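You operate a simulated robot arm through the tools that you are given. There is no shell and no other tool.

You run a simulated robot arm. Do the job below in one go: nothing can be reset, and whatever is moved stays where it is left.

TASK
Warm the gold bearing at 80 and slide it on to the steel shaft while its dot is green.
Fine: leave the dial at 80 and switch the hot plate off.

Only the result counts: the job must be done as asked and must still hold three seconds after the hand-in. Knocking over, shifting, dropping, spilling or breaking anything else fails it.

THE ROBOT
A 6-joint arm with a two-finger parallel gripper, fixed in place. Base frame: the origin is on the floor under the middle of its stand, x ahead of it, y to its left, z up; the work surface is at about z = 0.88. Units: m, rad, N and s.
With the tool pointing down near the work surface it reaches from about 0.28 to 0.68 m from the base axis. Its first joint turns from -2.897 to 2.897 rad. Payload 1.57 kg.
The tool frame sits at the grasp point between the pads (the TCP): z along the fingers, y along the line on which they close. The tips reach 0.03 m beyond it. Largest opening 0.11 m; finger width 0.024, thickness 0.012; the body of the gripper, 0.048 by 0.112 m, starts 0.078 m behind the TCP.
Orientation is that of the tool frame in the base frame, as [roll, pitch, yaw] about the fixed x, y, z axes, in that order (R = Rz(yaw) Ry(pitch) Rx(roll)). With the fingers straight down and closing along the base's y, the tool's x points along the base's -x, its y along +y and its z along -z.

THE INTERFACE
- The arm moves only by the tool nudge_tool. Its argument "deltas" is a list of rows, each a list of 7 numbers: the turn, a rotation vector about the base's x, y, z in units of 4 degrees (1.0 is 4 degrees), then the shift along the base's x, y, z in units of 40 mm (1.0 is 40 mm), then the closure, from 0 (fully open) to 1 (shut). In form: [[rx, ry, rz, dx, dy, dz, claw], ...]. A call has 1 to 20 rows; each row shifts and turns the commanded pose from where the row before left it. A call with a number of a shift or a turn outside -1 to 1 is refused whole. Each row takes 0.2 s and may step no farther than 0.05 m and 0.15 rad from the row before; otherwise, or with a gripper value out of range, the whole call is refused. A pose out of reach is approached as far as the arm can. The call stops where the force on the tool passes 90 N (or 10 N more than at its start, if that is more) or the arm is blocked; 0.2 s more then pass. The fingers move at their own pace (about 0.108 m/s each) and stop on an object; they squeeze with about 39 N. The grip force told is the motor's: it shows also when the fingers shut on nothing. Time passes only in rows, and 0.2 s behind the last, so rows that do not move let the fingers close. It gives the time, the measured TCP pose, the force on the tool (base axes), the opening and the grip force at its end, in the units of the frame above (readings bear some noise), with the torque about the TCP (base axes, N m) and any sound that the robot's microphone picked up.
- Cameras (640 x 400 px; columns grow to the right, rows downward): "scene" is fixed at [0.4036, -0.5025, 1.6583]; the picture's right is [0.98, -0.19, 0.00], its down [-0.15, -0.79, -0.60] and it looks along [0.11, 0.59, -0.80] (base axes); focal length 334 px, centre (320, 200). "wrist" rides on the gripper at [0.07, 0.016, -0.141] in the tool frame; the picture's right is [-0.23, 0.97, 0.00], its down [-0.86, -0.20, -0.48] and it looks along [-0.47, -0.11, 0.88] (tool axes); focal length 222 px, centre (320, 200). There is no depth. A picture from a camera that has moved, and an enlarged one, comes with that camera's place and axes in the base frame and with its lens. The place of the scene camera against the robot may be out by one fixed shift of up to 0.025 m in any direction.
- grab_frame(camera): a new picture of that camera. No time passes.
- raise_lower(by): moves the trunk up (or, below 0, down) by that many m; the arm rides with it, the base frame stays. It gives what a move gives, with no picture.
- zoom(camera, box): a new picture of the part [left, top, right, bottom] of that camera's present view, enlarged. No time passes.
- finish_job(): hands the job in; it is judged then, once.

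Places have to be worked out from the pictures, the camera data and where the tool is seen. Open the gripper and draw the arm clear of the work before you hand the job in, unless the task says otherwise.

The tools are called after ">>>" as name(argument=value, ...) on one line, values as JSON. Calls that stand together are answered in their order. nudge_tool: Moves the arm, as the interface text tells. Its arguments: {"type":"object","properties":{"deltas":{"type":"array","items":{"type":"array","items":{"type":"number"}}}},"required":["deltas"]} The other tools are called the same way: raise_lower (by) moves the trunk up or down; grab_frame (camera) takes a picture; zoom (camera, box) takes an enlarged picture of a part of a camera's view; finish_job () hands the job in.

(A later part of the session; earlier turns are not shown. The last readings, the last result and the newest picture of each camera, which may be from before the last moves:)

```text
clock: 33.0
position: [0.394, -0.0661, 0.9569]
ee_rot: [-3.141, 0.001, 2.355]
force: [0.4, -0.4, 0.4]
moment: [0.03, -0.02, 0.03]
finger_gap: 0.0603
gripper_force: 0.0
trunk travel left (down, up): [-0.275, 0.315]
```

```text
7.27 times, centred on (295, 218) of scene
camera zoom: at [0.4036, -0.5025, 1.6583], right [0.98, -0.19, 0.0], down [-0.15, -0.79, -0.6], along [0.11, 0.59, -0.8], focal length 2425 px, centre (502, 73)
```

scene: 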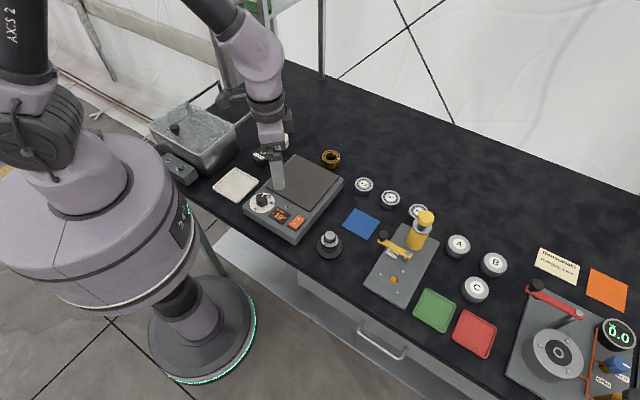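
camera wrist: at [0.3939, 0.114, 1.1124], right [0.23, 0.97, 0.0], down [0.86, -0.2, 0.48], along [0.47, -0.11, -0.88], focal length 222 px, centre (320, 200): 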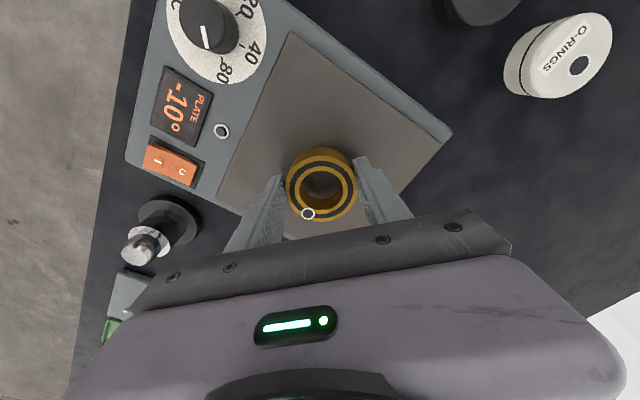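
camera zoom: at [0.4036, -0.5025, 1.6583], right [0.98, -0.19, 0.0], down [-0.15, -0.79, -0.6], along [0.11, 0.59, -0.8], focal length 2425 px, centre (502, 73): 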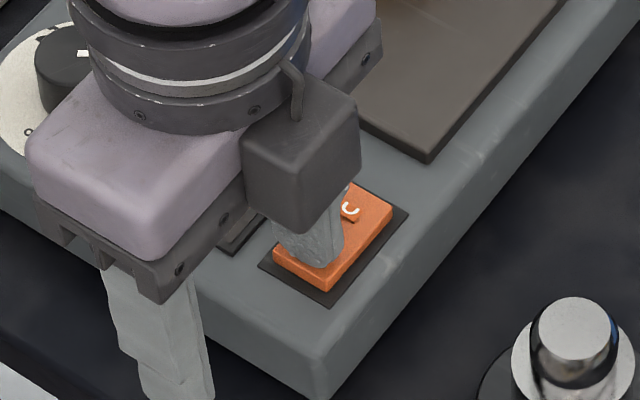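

Tip at z ≈ 0.927 and very close to the rocker, still no force. I continue in 2 mm steps.

>>> nudge_tool(deltas=[[0, 0, 0, 0, 0, -0.05, 0.45], [0, 0, 0, 0, 0, 0, 0.45]])

>>> nudge_tool(deltas=[[0, 0, 0, 0, 0, -0.04, 0.45], [0, 0, 0, 0, 0, 0, 0.45]])

>>> zoom(camera="scene", box=[260, 190, 330, 245])

```text
clock: 33.6
position: [0.3951, -0.0657, 0.9549]
ee_rot: [3.141, 0.0, 2.356]
force: [-0.3, -0.5, 1.6]
moment: [0.05, -0.06, 0.02]
finger_gap: 0.0602
gripper_force: 0.1
trunk travel left (down, up): [-0.275, 0.315]
```

```text
clock: 34.2
position: [0.3948, -0.0655, 0.9549]
ee_rot: [3.139, 0.004, 2.357]
force: [0.3, 2.6, 28.8]
moment: [0.95, -0.87, 0.05]
finger_gap: 0.0621
gripper_force: 1.3
trunk travel left (down, up): [-0.275, 0.315]
```

```text
7.27 times, centred on (295, 218) of scene
camera zoom: at [0.4036, -0.5025, 1.6583], right [0.98, -0.19, 0.0], down [-0.15, -0.79, -0.6], along [0.11, 0.59, -0.8], focal length 2425 px, centre (502, 73)
```

zoom: 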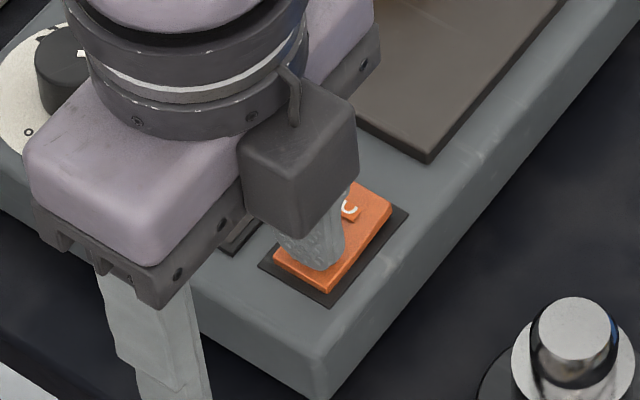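

Contact force is now 29 N with no click reported yet; I press a little further.

>>> nudge_tool(deltas=[[0, 0, 0, 0, 0, -0.04, 0.45], [0, 0, 0, 0, 0, 0, 0.45]])

>>> zoom(camera="scene", box=[260, 190, 330, 245])

>>> zoom(camera="wrist", box=[240, 80, 440, 220])

```text
clock: 34.8
position: [0.3951, -0.0664, 0.9553]
ee_rot: [3.137, 0.005, 2.356]
force: [5.6, -3.6, 60.5]
moment: [1.82, -1.87, -0.26]
finger_gap: 0.0618
gripper_force: 0.4
trunk travel left (down, up): [-0.275, 0.315]
```

```text
7.27 times, centred on (295, 218) of scene
camera zoom: at [0.4036, -0.5025, 1.6583], right [0.98, -0.19, 0.0], down [-0.15, -0.79, -0.6], along [0.11, 0.59, -0.8], focal length 2425 px, centre (502, 73)
```

zoom: 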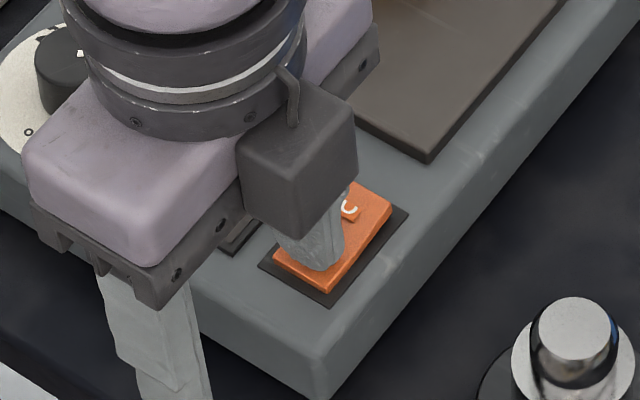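

```text
2.86 times, centred on (340, 150) of wrist
camera zoom: at [0.3561, -0.0049, 1.0964], right [0.85, 0.53, 0.01], down [0.46, -0.75, 0.48], along [0.26, -0.41, -0.88], focal length 635 px, centre (263, 343)
```

zoom: 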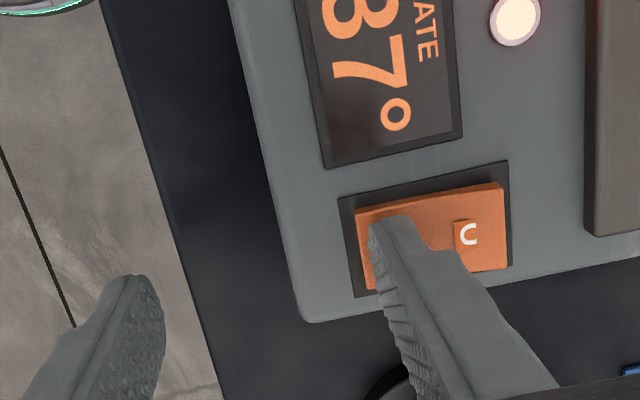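

The lamp is lit and the display is rising, so the plate is on. I lift off the switch and read the display and the bearing dot.

>>> nudge_tool(deltas=[[0, 0, 0, 0, 0, 0.5, 0.45], [0, 0, 0, 0, 0, 0.9, 0.45]])

>>> zoom(camera="wrist", box=[240, 40, 440, 180])

>>> zoom(camera="scene", box=[250, 140, 350, 245])

```text
clock: 35.4
position: [0.3933, -0.0658, 1.0079]
ee_rot: [-3.14, -0.002, 2.357]
force: [0.7, 0.1, -0.5]
moment: [-0.01, 0.01, 0.01]
finger_gap: 0.0604
gripper_force: 0.1
trunk travel left (down, up): [-0.275, 0.315]
```

```text
2.86 times, centred on (340, 110) of wrist
camera zoom: at [0.3558, -0.0046, 1.1496], right [0.85, 0.53, 0.0], down [0.46, -0.75, 0.48], along [0.25, -0.41, -0.88], focal length 635 px, centre (263, 457)
```

zoom: 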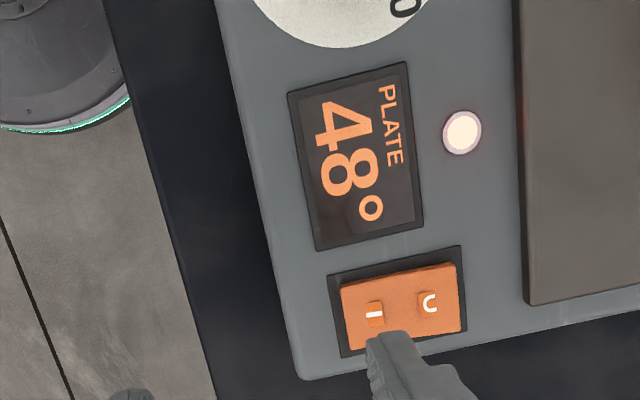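

```text
3.81 times, centred on (300, 192) of scene
camera zoom: at [0.4036, -0.5025, 1.6583], right [0.98, -0.19, 0.0], down [-0.15, -0.79, -0.6], along [0.11, 0.59, -0.8], focal length 1270 px, centre (396, 229)
```

zoom: 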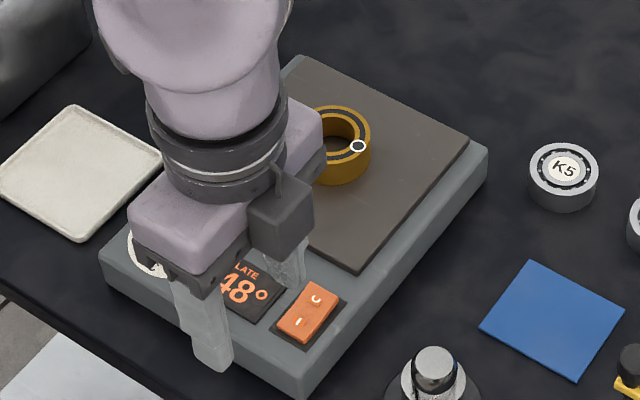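

The plate is at 48° and climbing at about 18°/s, while the bearing's dot is still dark. Pictures cost no time, so I look at the shaft now to fix its position before going back to the bearing.

>>> grab_frame(camera="wrist")

>>> zoom(camera="wrist", box=[340, 150, 460, 240])

>>> zoom(camera="scene", box=[310, 150, 350, 185])

```text
taken
camera wrist: at [0.3558, -0.0046, 1.1496], right [0.85, 0.53, 0.0], down [0.46, -0.75, 0.48], along [0.25, -0.41, -0.88], focal length 222 px, centre (320, 200)
```

wrist: 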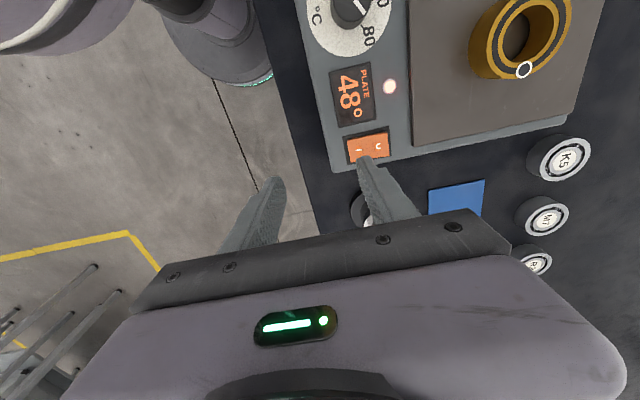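

```text
4.44 times, centred on (400, 195) of wrist
camera zoom: at [0.3558, -0.0046, 1.1496], right [0.85, 0.53, 0.0], down [0.46, -0.75, 0.48], along [0.25, -0.41, -0.88], focal length 987 px, centre (-36, 222)
```

zoom: 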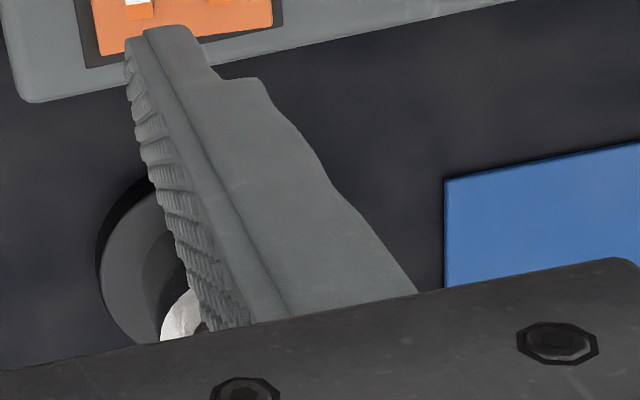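

```text
11.43 times, centred on (330, 168) of scene
camera zoom: at [0.4036, -0.5025, 1.6583], right [0.98, -0.19, 0.0], down [-0.15, -0.79, -0.6], along [0.11, 0.59, -0.8], focal length 3811 px, centre (206, 571)
```

zoom: 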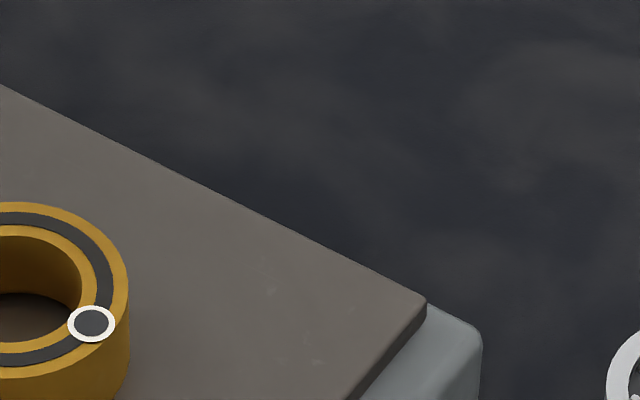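

The shaft is half hidden by a finger here. Keeping the -45° yaw (good clearance along the plate edge), I hop over the shaft for a clean view, and check the dot with the scene camera at the same time.

>>> nudge_tool(deltas=[[0, 0, 0, 0.55, -0.17, 0.6, 0.2], [0, 0, 0, 0.7, -0.22, 0.5, 0.2], [0, 0, 0, 0.7, -0.23, 0.5, 0.2], [0, 0, 0, 0.7, -0.23, 0.4, 0.2]])

>>> zoom(camera="wrist", box=[250, 80, 390, 180])

>>> zoom(camera="scene", box=[250, 140, 350, 245])

```text
clock: 36.4
position: [0.5003, -0.1021, 1.0891]
ee_rot: [-3.141, -0.001, 2.356]
force: [0.1, -0.9, -0.3]
moment: [-0.01, 0.01, 0.01]
finger_gap: 0.0882
gripper_force: 0.1
trunk travel left (down, up): [-0.275, 0.315]
```

```text
4.00 times, centred on (320, 130) of wrist
camera zoom: at [0.4632, -0.0418, 1.2297], right [0.85, 0.53, 0.0], down [0.46, -0.75, 0.48], along [0.25, -0.41, -0.88], focal length 888 px, centre (320, 480)
```

zoom: 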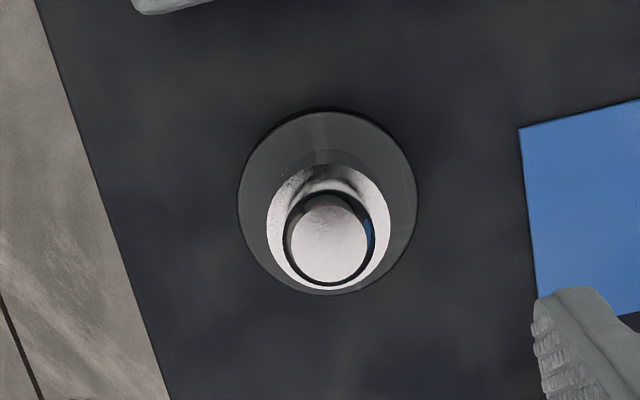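

```text
3.81 times, centred on (300, 192) of scene
camera zoom: at [0.4036, -0.5025, 1.6583], right [0.98, -0.19, 0.0], down [-0.15, -0.79, -0.6], along [0.11, 0.59, -0.8], focal length 1270 px, centre (396, 229)
```

zoom: 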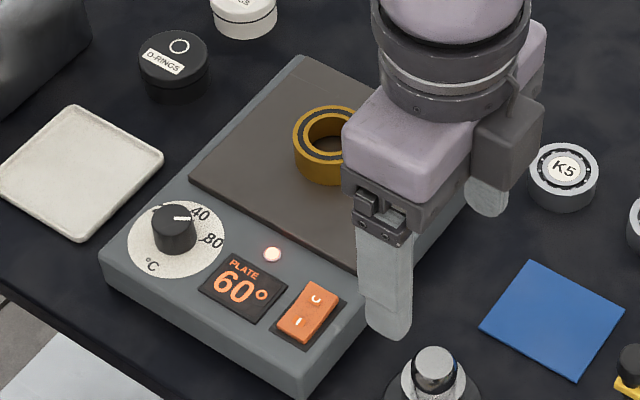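

The plate shows 60° and is approaching 80 exponentially; the shaft axis measures about (0.5026, -0.0995). I now move above the bearing, ready to grip, with the yaw kept at -45°.

>>> nudge_tool(deltas=[[0, 0, 0, -0.147, 0.838, -0.1, 0.2], [0, 0, 0, -0.147, 0.838, -0.2, 0.2], [0, 0, 0, -0.147, 0.838, -0.2, 0.2], [0, 0, 0, -0.147, 0.838, -0.2, 0.2], [0, 0, 0, -0.147, 0.838, -0.25, 0.2], [0, 0, 0, -0.147, 0.838, -0.25, 0.2]])

>>> zoom(camera="wrist", box=[250, 80, 390, 180])

>>> zoom(camera="scene", box=[250, 140, 350, 245])

```text
clock: 37.8
position: [0.463, 0.1011, 1.0441]
ee_rot: [-3.141, -0.001, 2.356]
force: [-0.1, 0.1, -0.5]
moment: [-0.02, -0.01, 0.01]
finger_gap: 0.0879
gripper_force: 0.1
trunk travel left (down, up): [-0.275, 0.315]
```

```text
4.00 times, centred on (320, 130) of wrist
camera zoom: at [0.4247, 0.1615, 1.1842], right [0.85, 0.53, 0.0], down [0.46, -0.75, 0.48], along [0.25, -0.41, -0.88], focal length 888 px, centre (320, 480)
```

zoom: 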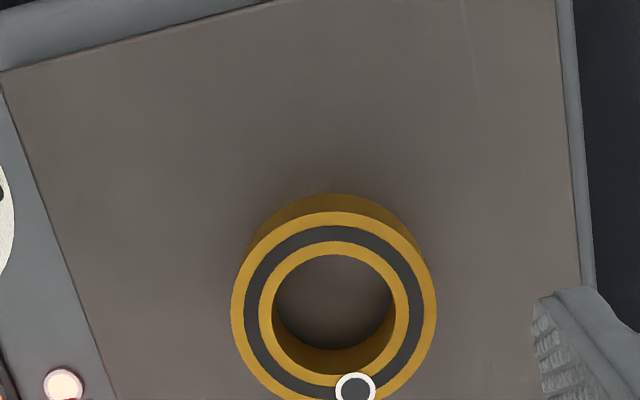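

```text
3.81 times, centred on (300, 192) of scene
camera zoom: at [0.4036, -0.5025, 1.6583], right [0.98, -0.19, 0.0], down [-0.15, -0.79, -0.6], along [0.11, 0.59, -0.8], focal length 1270 px, centre (396, 229)
```

zoom: 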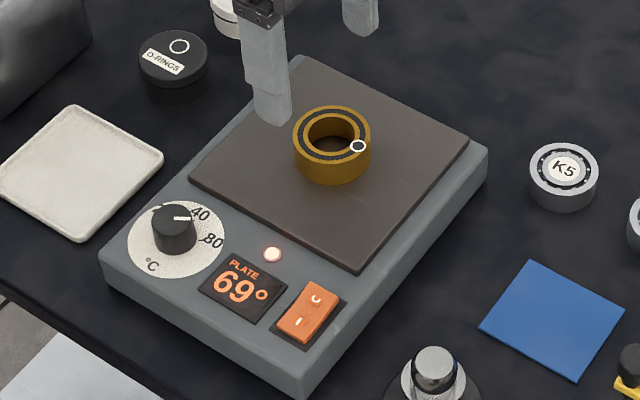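

The plate reads 69° and the dot is still dark; the bearing is at about (0.467, 0.100). I correct a few millimetres and descend around it with open fingers, ready to close when the dot turns green.

>>> nudge_tool(deltas=[[0, 0, 0, 0.05, -0.01, 0, 0.2], [0, 0, 0, 0.05, -0.01, -0.5, 0.2], [0, 0, 0, 0, 0, -0.7, 0.2], [0, 0, 0, 0, 0, -0.7, 0.2]])

>>> zoom(camera="wrist", box=[240, 120, 400, 230])

>>> zoom(camera="scene", box=[250, 140, 350, 245])

```text
clock: 38.8
position: [0.4661, 0.101, 0.9654]
ee_rot: [3.141, -0.001, 2.355]
force: [0.1, -0.1, 1.3]
moment: [0.0, 0.01, 0.02]
finger_gap: 0.0881
gripper_force: 0.0
trunk travel left (down, up): [-0.275, 0.315]
```

```text
3.64 times, centred on (320, 175) of wrist
camera zoom: at [0.4289, 0.1622, 1.1068], right [0.85, 0.53, 0.0], down [0.46, -0.75, 0.48], along [0.25, -0.41, -0.88], focal length 808 px, centre (320, 291)
```

zoom: 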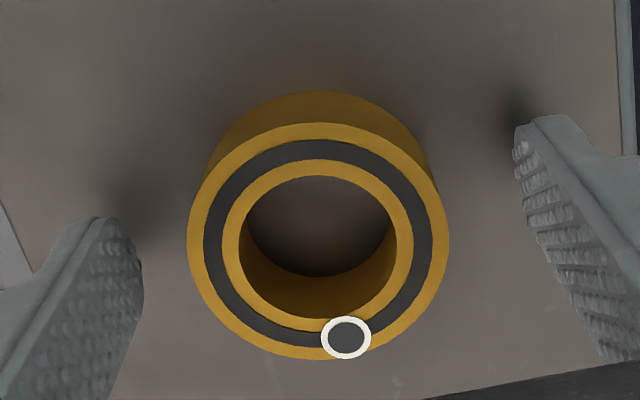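

```text
3.81 times, centred on (300, 192) of scene
camera zoom: at [0.4036, -0.5025, 1.6583], right [0.98, -0.19, 0.0], down [-0.15, -0.79, -0.6], along [0.11, 0.59, -0.8], focal length 1270 px, centre (396, 229)
```

zoom: 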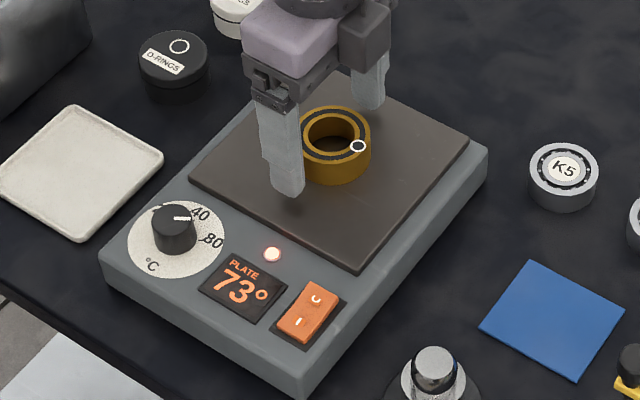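

The fingers are centred on the bearing within a millimetre. I wait in short steps, watching the dot through the wrist camera and the display through the scene camera.

>>> nudge_tool(deltas=[[0, 0, 0, 0, 0, 0, 0.2], [0, 0, 0, 0, 0, 0, 0.2], [0, 0, 0, 0, 0, 0, 0.2], [0, 0, 0, 0, 0, 0, 0.2], [0, 0, 0, 0, 0, 0, 0.2]])

>>> zoom(camera="wrist", box=[240, 120, 400, 230])

>>> zoom(camera="scene", box=[250, 140, 350, 245])

```text
clock: 40.0
position: [0.4664, 0.1015, 0.9659]
ee_rot: [-3.141, 0.0, 2.356]
force: [-0.6, 0.8, 1.3]
moment: [0.02, 0.0, 0.0]
finger_gap: 0.088
gripper_force: 0.0
trunk travel left (down, up): [-0.275, 0.315]
```

```text
3.64 times, centred on (320, 175) of wrist
camera zoom: at [0.4286, 0.1621, 1.1072], right [0.85, 0.53, 0.0], down [0.46, -0.75, 0.48], along [0.25, -0.41, -0.88], focal length 808 px, centre (320, 291)
```

zoom: 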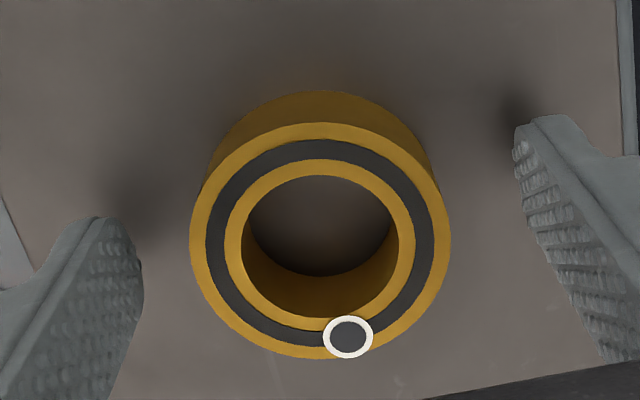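

```text
3.81 times, centred on (300, 192) of scene
camera zoom: at [0.4036, -0.5025, 1.6583], right [0.98, -0.19, 0.0], down [-0.15, -0.79, -0.6], along [0.11, 0.59, -0.8], focal length 1270 px, centre (396, 229)
```

zoom: 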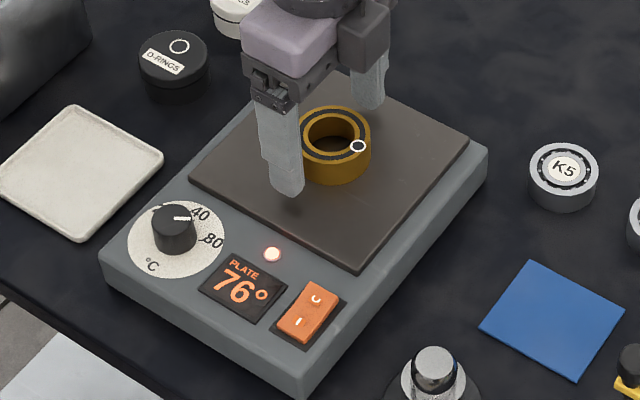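

The plate is at 76° and the dot is still dark. I keep waiting in steps.

>>> nudge_tool(deltas=[[0, 0, 0, 0, 0, 0, 0.2], [0, 0, 0, 0, 0, 0, 0.2], [0, 0, 0, 0, 0, 0, 0.2], [0, 0, 0, 0, 0, 0, 0.2], [0, 0, 0, 0, 0, 0, 0.2], [0, 0, 0, 0, 0, 0, 0.2], [0, 0, 0, 0, 0, 0, 0.2]])

>>> zoom(camera="wrist", box=[280, 180, 360, 230])

>>> zoom(camera="scene", box=[250, 140, 350, 245])

```text
clock: 41.6
position: [0.4669, 0.101, 0.9655]
ee_rot: [-3.14, -0.001, 2.355]
force: [-0.4, -0.4, -0.7]
moment: [0.01, -0.02, -0.01]
finger_gap: 0.0881
gripper_force: 0.1
trunk travel left (down, up): [-0.275, 0.315]
```

```text
8.00 times, centred on (320, 205) of wrist
camera zoom: at [0.4286, 0.1621, 1.1072], right [0.85, 0.53, 0.0], down [0.46, -0.75, 0.48], along [0.25, -0.41, -0.88], focal length 1777 px, centre (320, 160)
```

zoom: 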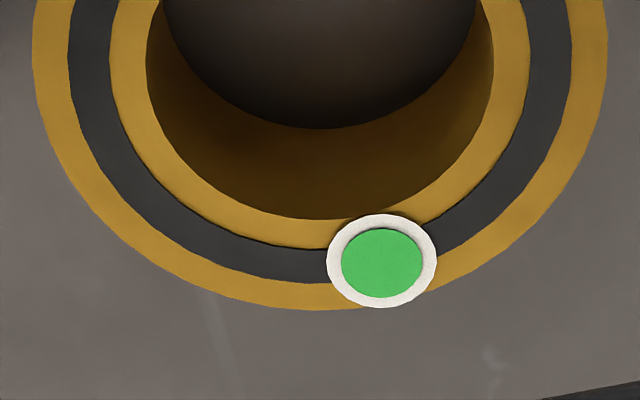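

```text
3.81 times, centred on (300, 192) of scene
camera zoom: at [0.4036, -0.5025, 1.6583], right [0.98, -0.19, 0.0], down [-0.15, -0.79, -0.6], along [0.11, 0.59, -0.8], focal length 1270 px, centre (396, 229)
```

zoom: 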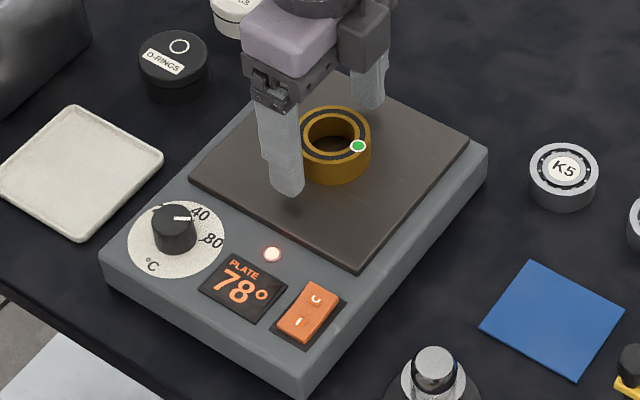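

The dot has just turned green at 78°. I close on the bearing while it still sits on the plate, letting it soak about a second more, and check the dot again.

>>> nudge_tool(deltas=[[0, 0, 0, 0, 0, 0, 0.2], [0, 0, 0, 0, 0, 0, 0.2], [0, 0, 0, 0, 0, 0, 1], [0, 0, 0, 0, 0, 0, 1], [0, 0, 0, 0, 0, 0, 1]])

>>> zoom(camera="wrist", box=[240, 120, 400, 230])

>>> zoom(camera="scene", box=[250, 140, 350, 245])

```text
clock: 42.8
position: [0.4655, 0.1006, 0.966]
ee_rot: [-3.141, -0.001, 2.357]
force: [0.0, 0.8, 0.8]
moment: [0.02, -0.01, 0.01]
finger_gap: 0.0551
gripper_force: 39.1
trunk travel left (down, up): [-0.275, 0.315]
```

```text
3.64 times, centred on (320, 175) of wrist
camera zoom: at [0.4286, 0.1621, 1.1072], right [0.85, 0.53, 0.0], down [0.46, -0.75, 0.48], along [0.25, -0.41, -0.88], focal length 808 px, centre (320, 291)
```

zoom: 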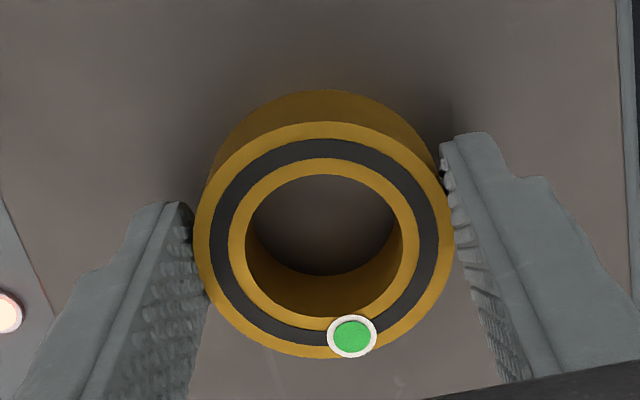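

```text
3.81 times, centred on (300, 192) of scene
camera zoom: at [0.4036, -0.5025, 1.6583], right [0.98, -0.19, 0.0], down [-0.15, -0.79, -0.6], along [0.11, 0.59, -0.8], focal length 1270 px, centre (396, 229)
```

zoom: 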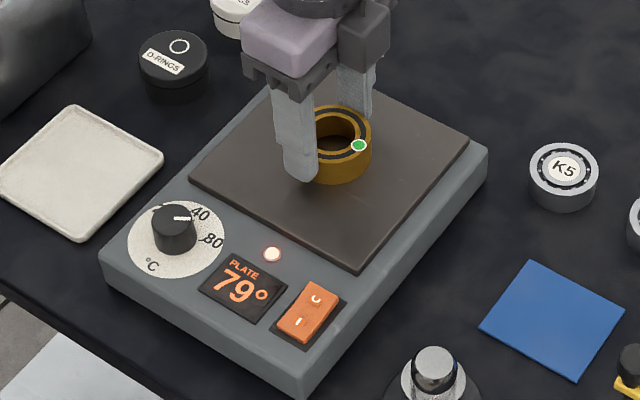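

Gripped at 0.055 m, centred, and the dot stays green with the plate at 79°. I let it soak one more second for margin before carrying it over.

>>> nudge_tool(deltas=[[0, 0, 0, 0, 0, 0, 1], [0, 0, 0, 0, 0, 0, 1], [0, 0, 0, 0, 0, 0, 1], [0, 0, 0, 0, 0, 0, 1]])

>>> zoom(camera="wrist", box=[240, 120, 400, 230])

```text
clock: 43.8
position: [0.4658, 0.1006, 0.9658]
ee_rot: [3.141, 0.0, 2.356]
force: [0.8, 0.8, 0.3]
moment: [-0.02, -0.04, 0.03]
finger_gap: 0.0552
gripper_force: 38.6
trunk travel left (down, up): [-0.275, 0.315]
```

```text
3.64 times, centred on (320, 175) of wrist
camera zoom: at [0.4286, 0.1621, 1.1072], right [0.85, 0.53, 0.0], down [0.46, -0.75, 0.48], along [0.25, -0.41, -0.88], focal length 808 px, centre (320, 291)
```

zoom: 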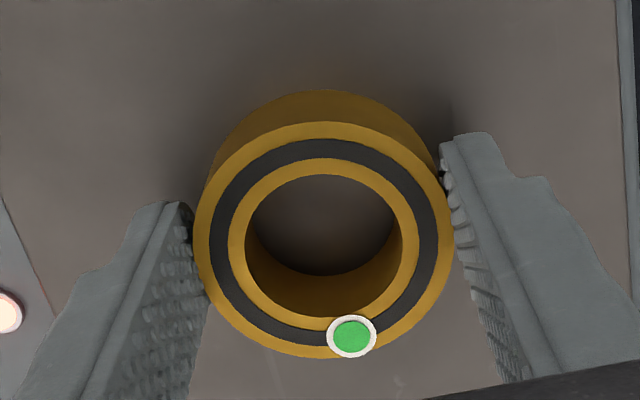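

The dot is steadily green. I lift the bearing and carry it over the shaft at (0.5026, -0.0995), stopping above it to check alignment.

>>> nudge_tool(deltas=[[0, 0, 0, 0, 0, 0.6, 1], [0, 0, 0, 0.07, -0.4, 0.6, 1], [0, 0, 0, 0.165, -0.924, 0, 1], [0, 0, 0, 0.165, -0.924, 0, 1], [0, 0, 0, 0.165, -0.924, 0, 1], [0, 0, 0, 0.165, -0.924, 0, 1], [0, 0, 0, 0.165, -0.924, 0, 1], [0, 0, 0, 0, 0, 0, 1]])

>>> zoom(camera="wrist", box=[240, 120, 400, 230])

>>> zoom(camera="scene", box=[290, 190, 370, 270])

```text
clock: 45.6
position: [0.5059, -0.0997, 1.0118]
ee_rot: [3.141, 0.0, 2.355]
force: [-0.4, -0.8, -1.4]
moment: [-0.03, 0.05, -0.02]
finger_gap: 0.0553
gripper_force: 39.0
trunk travel left (down, up): [-0.275, 0.315]
```

```text
3.64 times, centred on (320, 175) of wrist
camera zoom: at [0.4671, -0.0389, 1.1534], right [0.85, 0.53, 0.0], down [0.46, -0.75, 0.48], along [0.25, -0.41, -0.88], focal length 808 px, centre (320, 291)
```

zoom: 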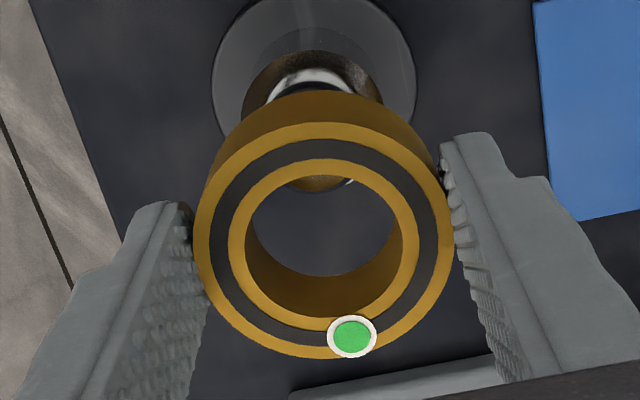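

```text
5.00 times, centred on (330, 230) of scene
camera zoom: at [0.4036, -0.5025, 1.6583], right [0.98, -0.19, 0.0], down [-0.15, -0.79, -0.6], along [0.11, 0.59, -0.8], focal length 1668 px, centre (270, 50)
```

zoom: 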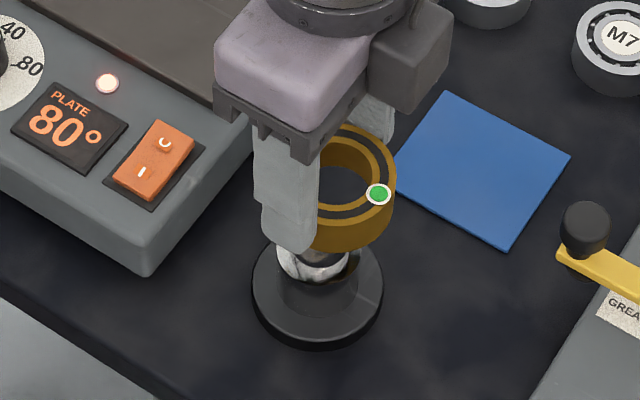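

The dot is green; the shaft axis lies about 3 mm towards -x from the bearing axis. I correct this and lower to just above the shaft tip, then check alignment again.

>>> nudge_tool(deltas=[[0, 0, 0, -0.0365, 0, -0.35, 1], [0, 0, 0, -0.0365, 0, -0.3, 1]])

>>> zoom(camera="wrist", box=[240, 120, 400, 230])

>>> zoom(camera="scene", box=[300, 200, 360, 265])

```text
clock: 46.2
position: [0.5015, -0.1004, 0.9858]
ee_rot: [3.141, -0.001, 2.357]
force: [-0.3, 0.3, -1.8]
moment: [-0.02, 0.05, 0.01]
finger_gap: 0.0551
gripper_force: 39.2
trunk travel left (down, up): [-0.275, 0.315]
```

```text
3.64 times, centred on (320, 175) of wrist
camera zoom: at [0.4638, -0.0396, 1.1268], right [0.85, 0.53, 0.0], down [0.46, -0.75, 0.48], along [0.25, -0.41, -0.88], focal length 808 px, centre (320, 291)
```

zoom: 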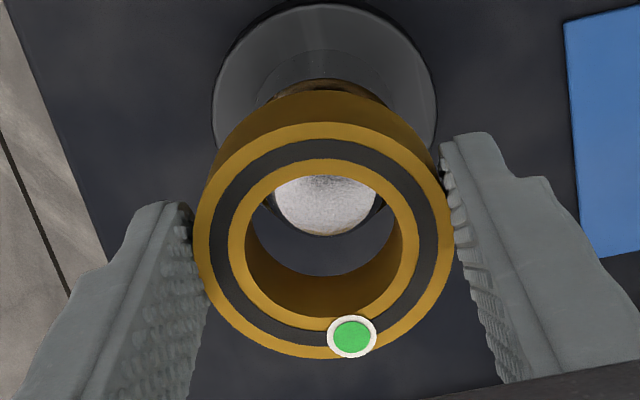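

```text
6.15 times, centred on (330, 232) of scene
camera zoom: at [0.4036, -0.5025, 1.6583], right [0.98, -0.19, 0.0], down [-0.15, -0.79, -0.6], along [0.11, 0.59, -0.8], focal length 2052 px, centre (258, 0)
```

zoom: 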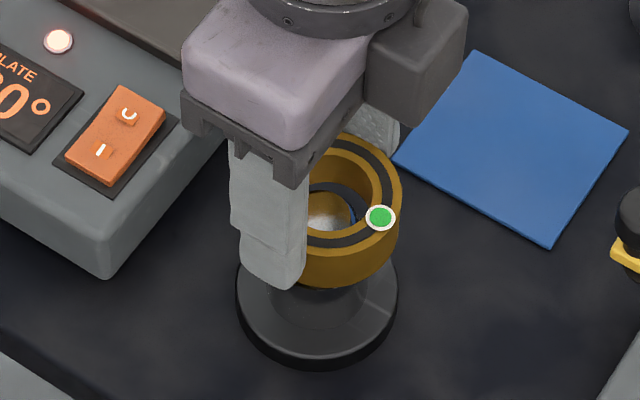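

The dot remains green and the shaft tip is visible through the bore. Before pushing on, I take closer pictures (no time passes) to confirm the alignment.

>>> zoom(camera="scene", box=[320, 212, 350, 250])

>>> zoom(camera="wrist", box=[280, 140, 365, 200])

```text
10.53 times, centred on (335, 231) of scene
camera zoom: at [0.4036, -0.5025, 1.6583], right [0.98, -0.19, 0.0], down [-0.15, -0.79, -0.6], along [0.11, 0.59, -0.8], focal length 3510 px, centre (162, -126)
```

zoom: 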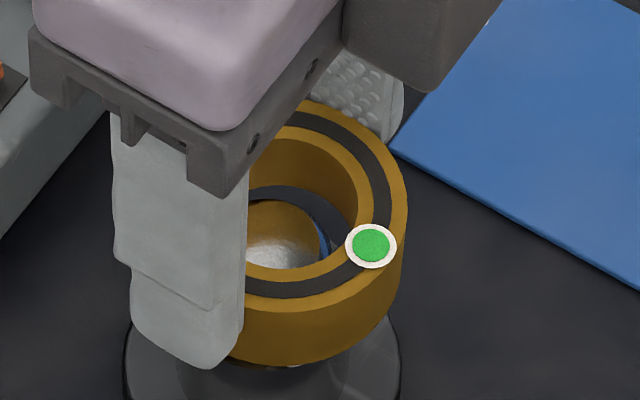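

```text
6.67 times, centred on (322, 170) of wrist
camera zoom: at [0.4638, -0.0396, 1.1268], right [0.85, 0.53, 0.0], down [0.46, -0.75, 0.48], along [0.25, -0.41, -0.88], focal length 1481 px, centre (303, 400)
```

zoom: 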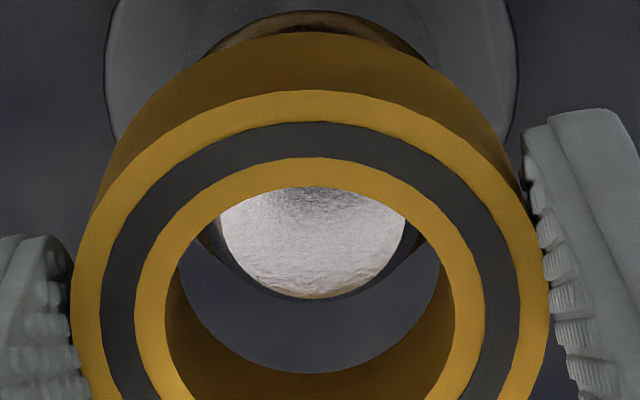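

Comparing rims and edges in both views, the bearing sits about 3 mm too far away from the wrist camera's side (mostly -y). I shift by (-1.5, +3.2) mm and lower until the bore just takes the chamfer.

>>> nudge_tool(deltas=[[0, 0, 0, -0.0375, 0.08, -0.03, 1], [0, 0, 0, 0, 0, -0.15, 1]])

>>> zoom(camera="wrist", box=[280, 140, 365, 200])

>>> zoom(camera="scene", box=[320, 212, 350, 250])

```text
clock: 46.8
position: [0.5012, -0.0959, 0.9799]
ee_rot: [3.141, 0.001, 2.355]
force: [-0.2, 0.0, -1.9]
moment: [0.0, 0.02, 0.01]
finger_gap: 0.0552
gripper_force: 39.0
trunk travel left (down, up): [-0.275, 0.315]
```

```text
6.67 times, centred on (322, 170) of wrist
camera zoom: at [0.4635, -0.0361, 1.1204], right [0.85, 0.53, 0.0], down [0.46, -0.75, 0.48], along [0.25, -0.41, -0.88], focal length 1481 px, centre (303, 400)
```

zoom: 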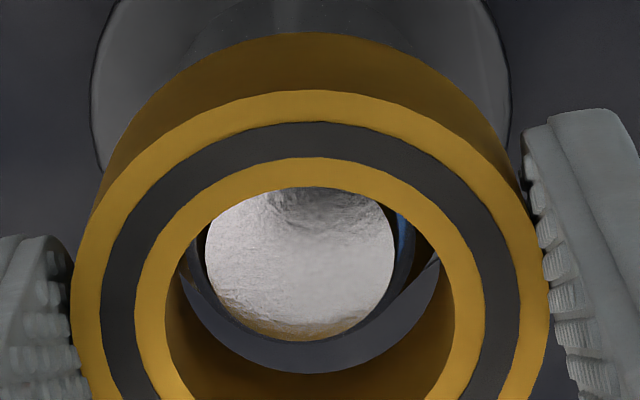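

```text
10.53 times, centred on (335, 231) of scene
camera zoom: at [0.4036, -0.5025, 1.6583], right [0.98, -0.19, 0.0], down [-0.15, -0.79, -0.6], along [0.11, 0.59, -0.8], focal length 3510 px, centre (162, -126)
```

zoom: 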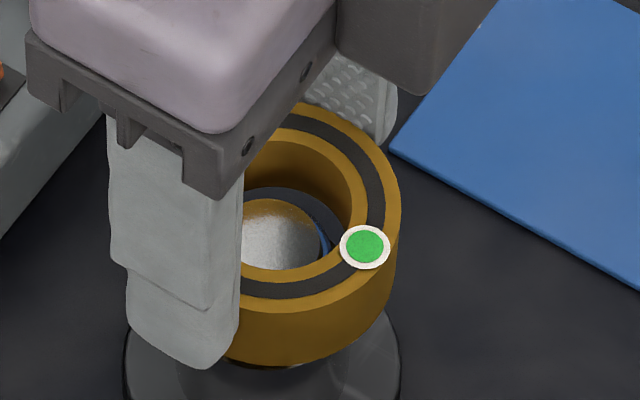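

The bore now nearly surrounds the shaft tip; the remaining offset is about 1.5 mm in x. I correct it and lower 8 mm, watching the forces.

>>> nudge_tool(deltas=[[0, 0, 0, -0.035, -0.0075, -0.05, 1], [0, 0, 0, 0, 0, -0.15, 1]])

>>> zoom(camera="wrist", box=[280, 140, 365, 200])

>>> zoom(camera="scene", box=[320, 212, 350, 250])

```text
clock: 47.4
position: [0.5015, -0.0979, 0.9724]
ee_rot: [-3.14, 0.001, 2.356]
force: [0.7, -0.1, -2.7]
moment: [-0.01, -0.01, 0.0]
finger_gap: 0.0553
gripper_force: 39.3
trunk travel left (down, up): [-0.275, 0.315]
```

```text
6.67 times, centred on (322, 170) of wrist
camera zoom: at [0.4618, -0.0375, 1.1131], right [0.85, 0.53, 0.0], down [0.46, -0.75, 0.48], along [0.25, -0.41, -0.88], focal length 1481 px, centre (303, 400)
```

zoom: 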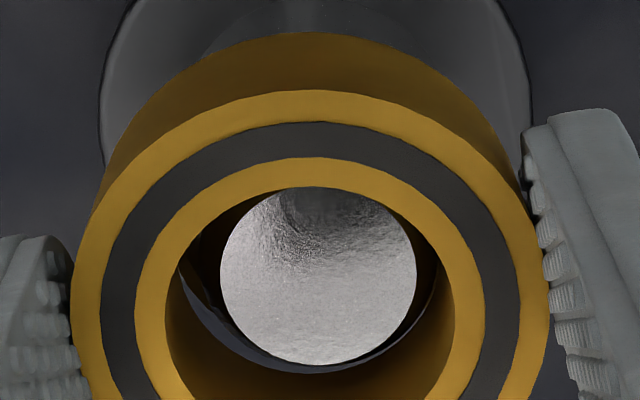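

```text
10.53 times, centred on (335, 231) of scene
camera zoom: at [0.4036, -0.5025, 1.6583], right [0.98, -0.19, 0.0], down [-0.15, -0.79, -0.6], along [0.11, 0.59, -0.8], focal length 3510 px, centre (162, -126)
```

zoom: 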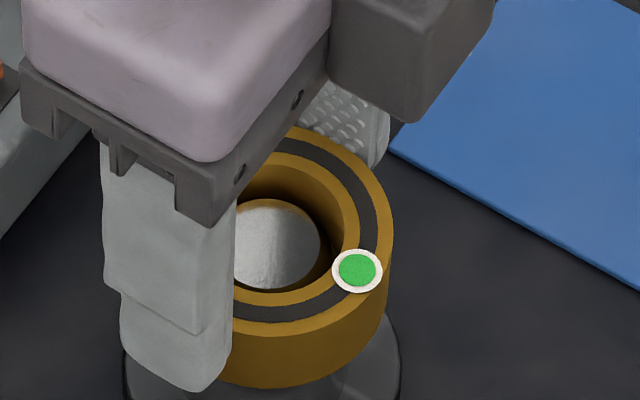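

The bore is over the shaft with no side force and the dot is still green. I nudge +1 mm in x to centre it and slide further down.

>>> nudge_tool(deltas=[[0, 0, 0, 0.025, -0.0075, -0.1, 1], [0, 0, 0, 0, 0, -0.125, 1]])

>>> zoom(camera="wrist", box=[280, 140, 365, 200])

>>> zoom(camera="scene", box=[310, 212, 350, 265])

```text
clock: 48.0
position: [0.5006, -0.1, 0.9646]
ee_rot: [-3.141, 0.002, 2.356]
force: [-0.9, 1.0, 8.6]
moment: [0.07, 0.14, 0.04]
finger_gap: 0.0554
gripper_force: 39.1
trunk travel left (down, up): [-0.275, 0.315]
```

```text
6.67 times, centred on (322, 170) of wrist
camera zoom: at [0.4622, -0.0376, 1.1052], right [0.85, 0.53, 0.0], down [0.46, -0.75, 0.48], along [0.25, -0.41, -0.88], focal length 1481 px, centre (303, 400)
```

zoom: 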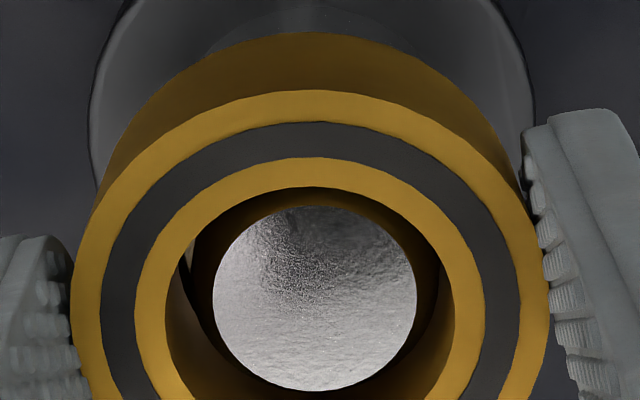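

```text
7.55 times, centred on (330, 238) of scene
camera zoom: at [0.4036, -0.5025, 1.6583], right [0.98, -0.19, 0.0], down [-0.15, -0.79, -0.6], along [0.11, 0.59, -0.8], focal length 2517 px, centre (244, -91)
```

zoom: 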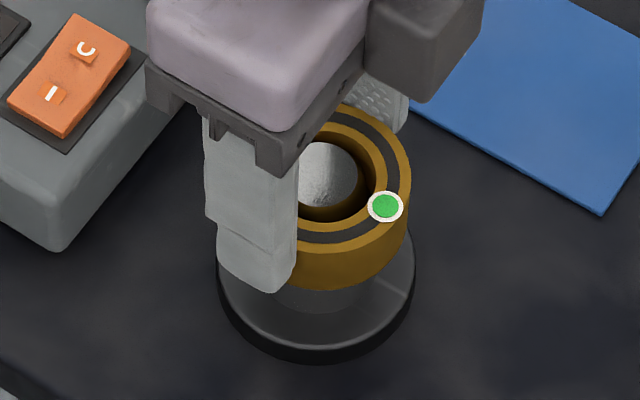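

A light 9 N contact has appeared with the bearing bottom near z ≈ 0.925. I lower 2 mm more to see whether it is friction or the shoulder.

>>> nudge_tool(deltas=[[0, 0, 0, 0, 0, -0.05, 1]])

>>> zoom(camera="wrist", box=[280, 140, 365, 200])

>>> zoom(camera="scene", box=[310, 212, 350, 265])

```text
clock: 48.4
position: [0.5005, -0.0988, 0.9635]
ee_rot: [3.139, 0.002, 2.358]
force: [-0.1, -1.4, 27.5]
moment: [-0.11, 0.41, -0.15]
finger_gap: 0.0549
gripper_force: 39.4
trunk travel left (down, up): [-0.275, 0.315]
```

```text
6.67 times, centred on (322, 170) of wrist
camera zoom: at [0.4617, -0.0374, 1.1047], right [0.85, 0.53, 0.0], down [0.46, -0.75, 0.48], along [0.26, -0.41, -0.88], focal length 1481 px, centre (303, 400)
```

zoom: 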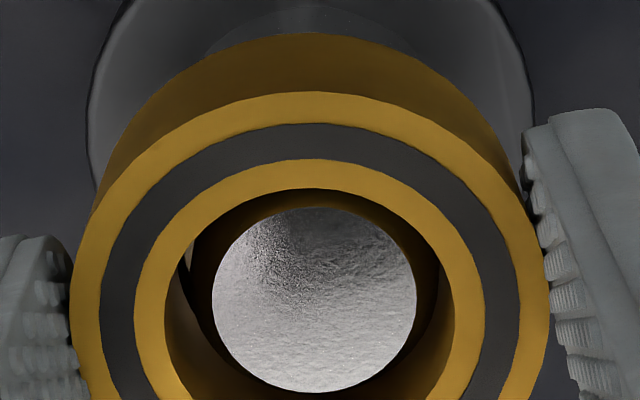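

```text
7.55 times, centred on (330, 238) of scene
camera zoom: at [0.4036, -0.5025, 1.6583], right [0.98, -0.19, 0.0], down [-0.15, -0.79, -0.6], along [0.11, 0.59, -0.8], focal length 2517 px, centre (244, -91)
```

zoom: 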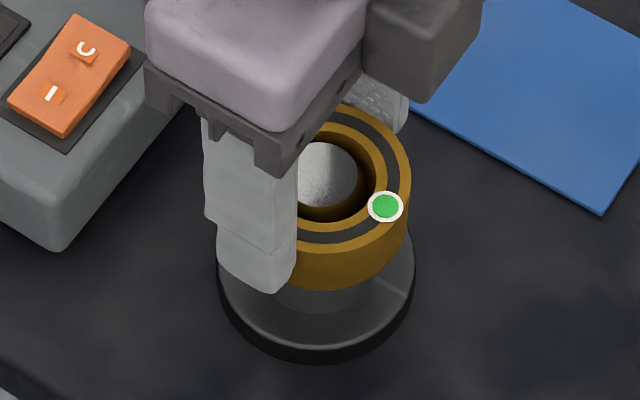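

The bearing has stopped firmly at the expected shoulder height with pure vertical force, so it is seated, and the dot is still green. I ease the load, open the fingers slightly and lift straight up.

>>> nudge_tool(deltas=[[0, 0, 0, 0, 0, 0.02, 1], [0, 0, 0, 0, 0, 0, 0.3], [0, 0, 0, 0, 0, 0, 0.3], [0, 0, 0, 0, 0, 0.3, 0.3], [0, 0, 0, 0, 0, 0.8, 0.3], [0, 0, 0, 0, 0, 0.8, 0.3], [0, 0, 0, 0, 0, 0.5, 0.3]])

>>> zoom(camera="wrist", box=[250, 80, 390, 180])

>>> zoom(camera="scene", box=[300, 205, 360, 265])

```text
clock: 50.0
position: [0.4977, -0.0989, 1.0565]
ee_rot: [3.141, 0.0, 2.356]
force: [0.0, -0.1, 0.3]
moment: [0.01, -0.01, 0.0]
finger_gap: 0.0771
gripper_force: 0.2
trunk travel left (down, up): [-0.275, 0.315]
```

```text
4.00 times, centred on (320, 130) of wrist
camera zoom: at [0.46, -0.0372, 1.1992], right [0.85, 0.53, 0.0], down [0.46, -0.75, 0.48], along [0.25, -0.41, -0.88], focal length 888 px, centre (320, 480)
```

zoom: 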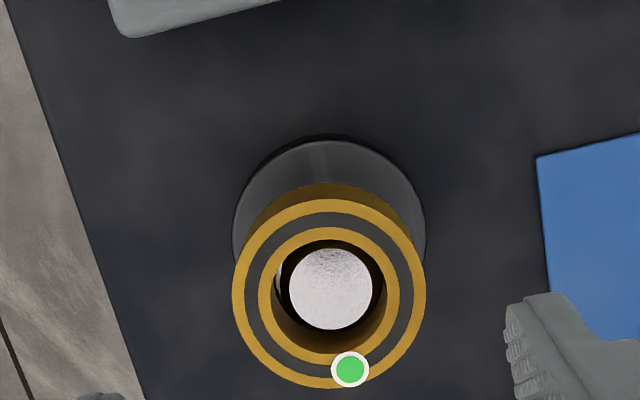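

```text
6.67 times, centred on (330, 235) of scene
camera zoom: at [0.4036, -0.5025, 1.6583], right [0.98, -0.19, 0.0], down [-0.15, -0.79, -0.6], along [0.11, 0.59, -0.8], focal length 2223 px, centre (253, -33)
```

zoom: 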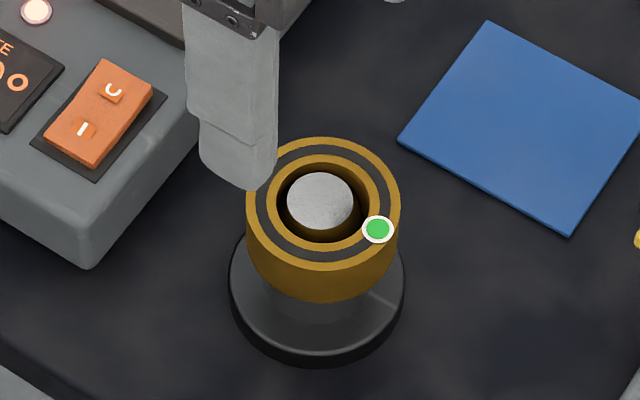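

The bearing sits on the shaft with its dot green. I take closer pictures of the seating from both cameras before moving on to the switch.

>>> zoom(camera="scene", box=[310, 215, 350, 260])

>>> zoom(camera="wrist", box=[290, 110, 360, 180])

```text
8.89 times, centred on (330, 238) of scene
camera zoom: at [0.4036, -0.5025, 1.6583], right [0.98, -0.19, 0.0], down [-0.15, -0.79, -0.6], along [0.11, 0.59, -0.8], focal length 2964 px, centre (231, -133)
```

zoom: 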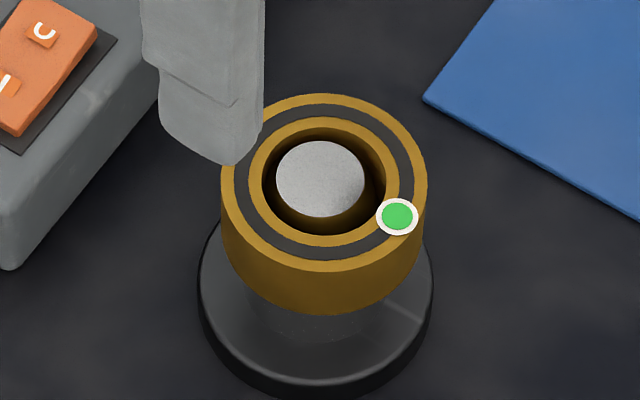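

```text
5.71 times, centred on (325, 145) of wrist
camera zoom: at [0.46, -0.0372, 1.1992], right [0.85, 0.53, 0.0], down [0.46, -0.75, 0.48], along [0.25, -0.41, -0.88], focal length 1269 px, centre (291, 514)
```

zoom: 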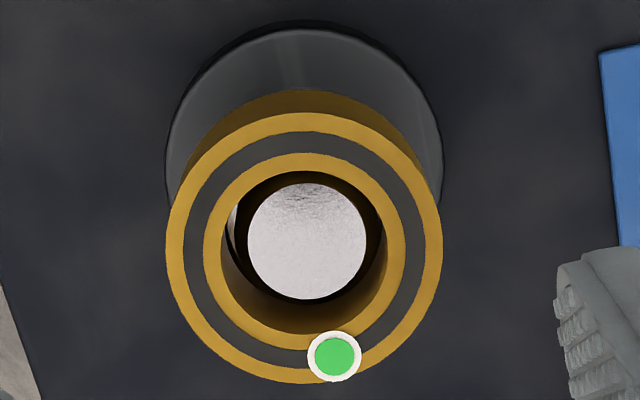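

The shaft has not moved and the bearing is down on the shoulder, nearly flush with the shaft end, dot green. Now I go to the switch's "O" side with the same one-finger method.

>>> nudge_tool(deltas=[[0, 0, 0, -0.529, 0.316, 0, 0.45], [0, 0, 0, -0.529, 0.316, -0.3, 0.45], [0, 0, 0, -0.529, 0.316, -0.45, 0.45], [0, 0, 0, -0.529, 0.316, -0.45, 0.45], [0, 0, 0, 0, 0, 0, 0.45]])

>>> zoom(camera="wrist", box=[240, 80, 440, 220])

>>> zoom(camera="scene", box=[240, 160, 360, 265])

```text
clock: 51.2
position: [0.4148, -0.0493, 1.0104]
ee_rot: [3.141, 0.001, 2.357]
force: [0.3, -0.1, 0.1]
moment: [0.04, -0.01, 0.0]
finger_gap: 0.0604
gripper_force: 0.1
trunk travel left (down, up): [-0.275, 0.315]
```

```text
2.86 times, centred on (340, 150) of wrist
camera zoom: at [0.3772, 0.012, 1.1512], right [0.85, 0.53, 0.0], down [0.46, -0.75, 0.48], along [0.25, -0.41, -0.88], focal length 635 px, centre (263, 343)
```

zoom: 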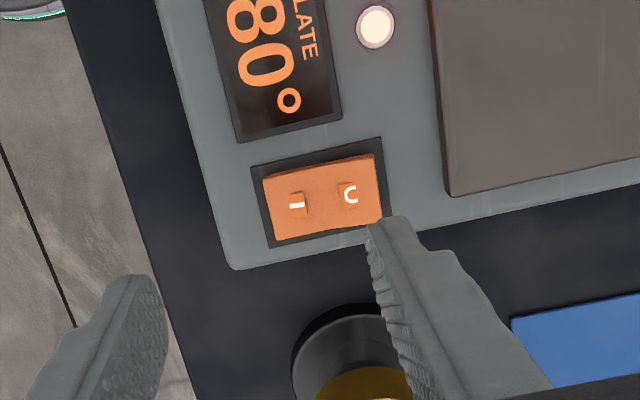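

```text
3.81 times, centred on (300, 212) of scene
camera zoom: at [0.4036, -0.5025, 1.6583], right [0.98, -0.19, 0.0], down [-0.15, -0.79, -0.6], along [0.11, 0.59, -0.8], focal length 1270 px, centre (396, 152)
```

zoom: 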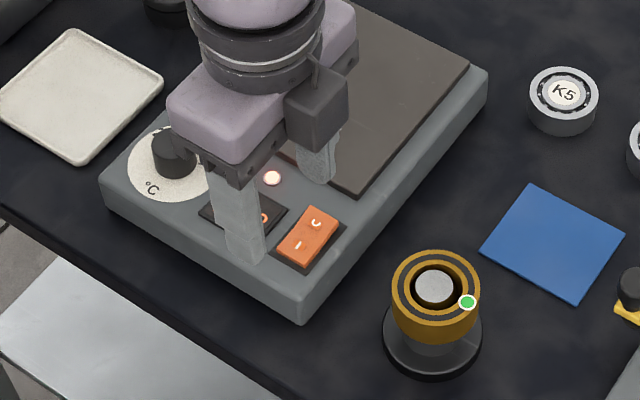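

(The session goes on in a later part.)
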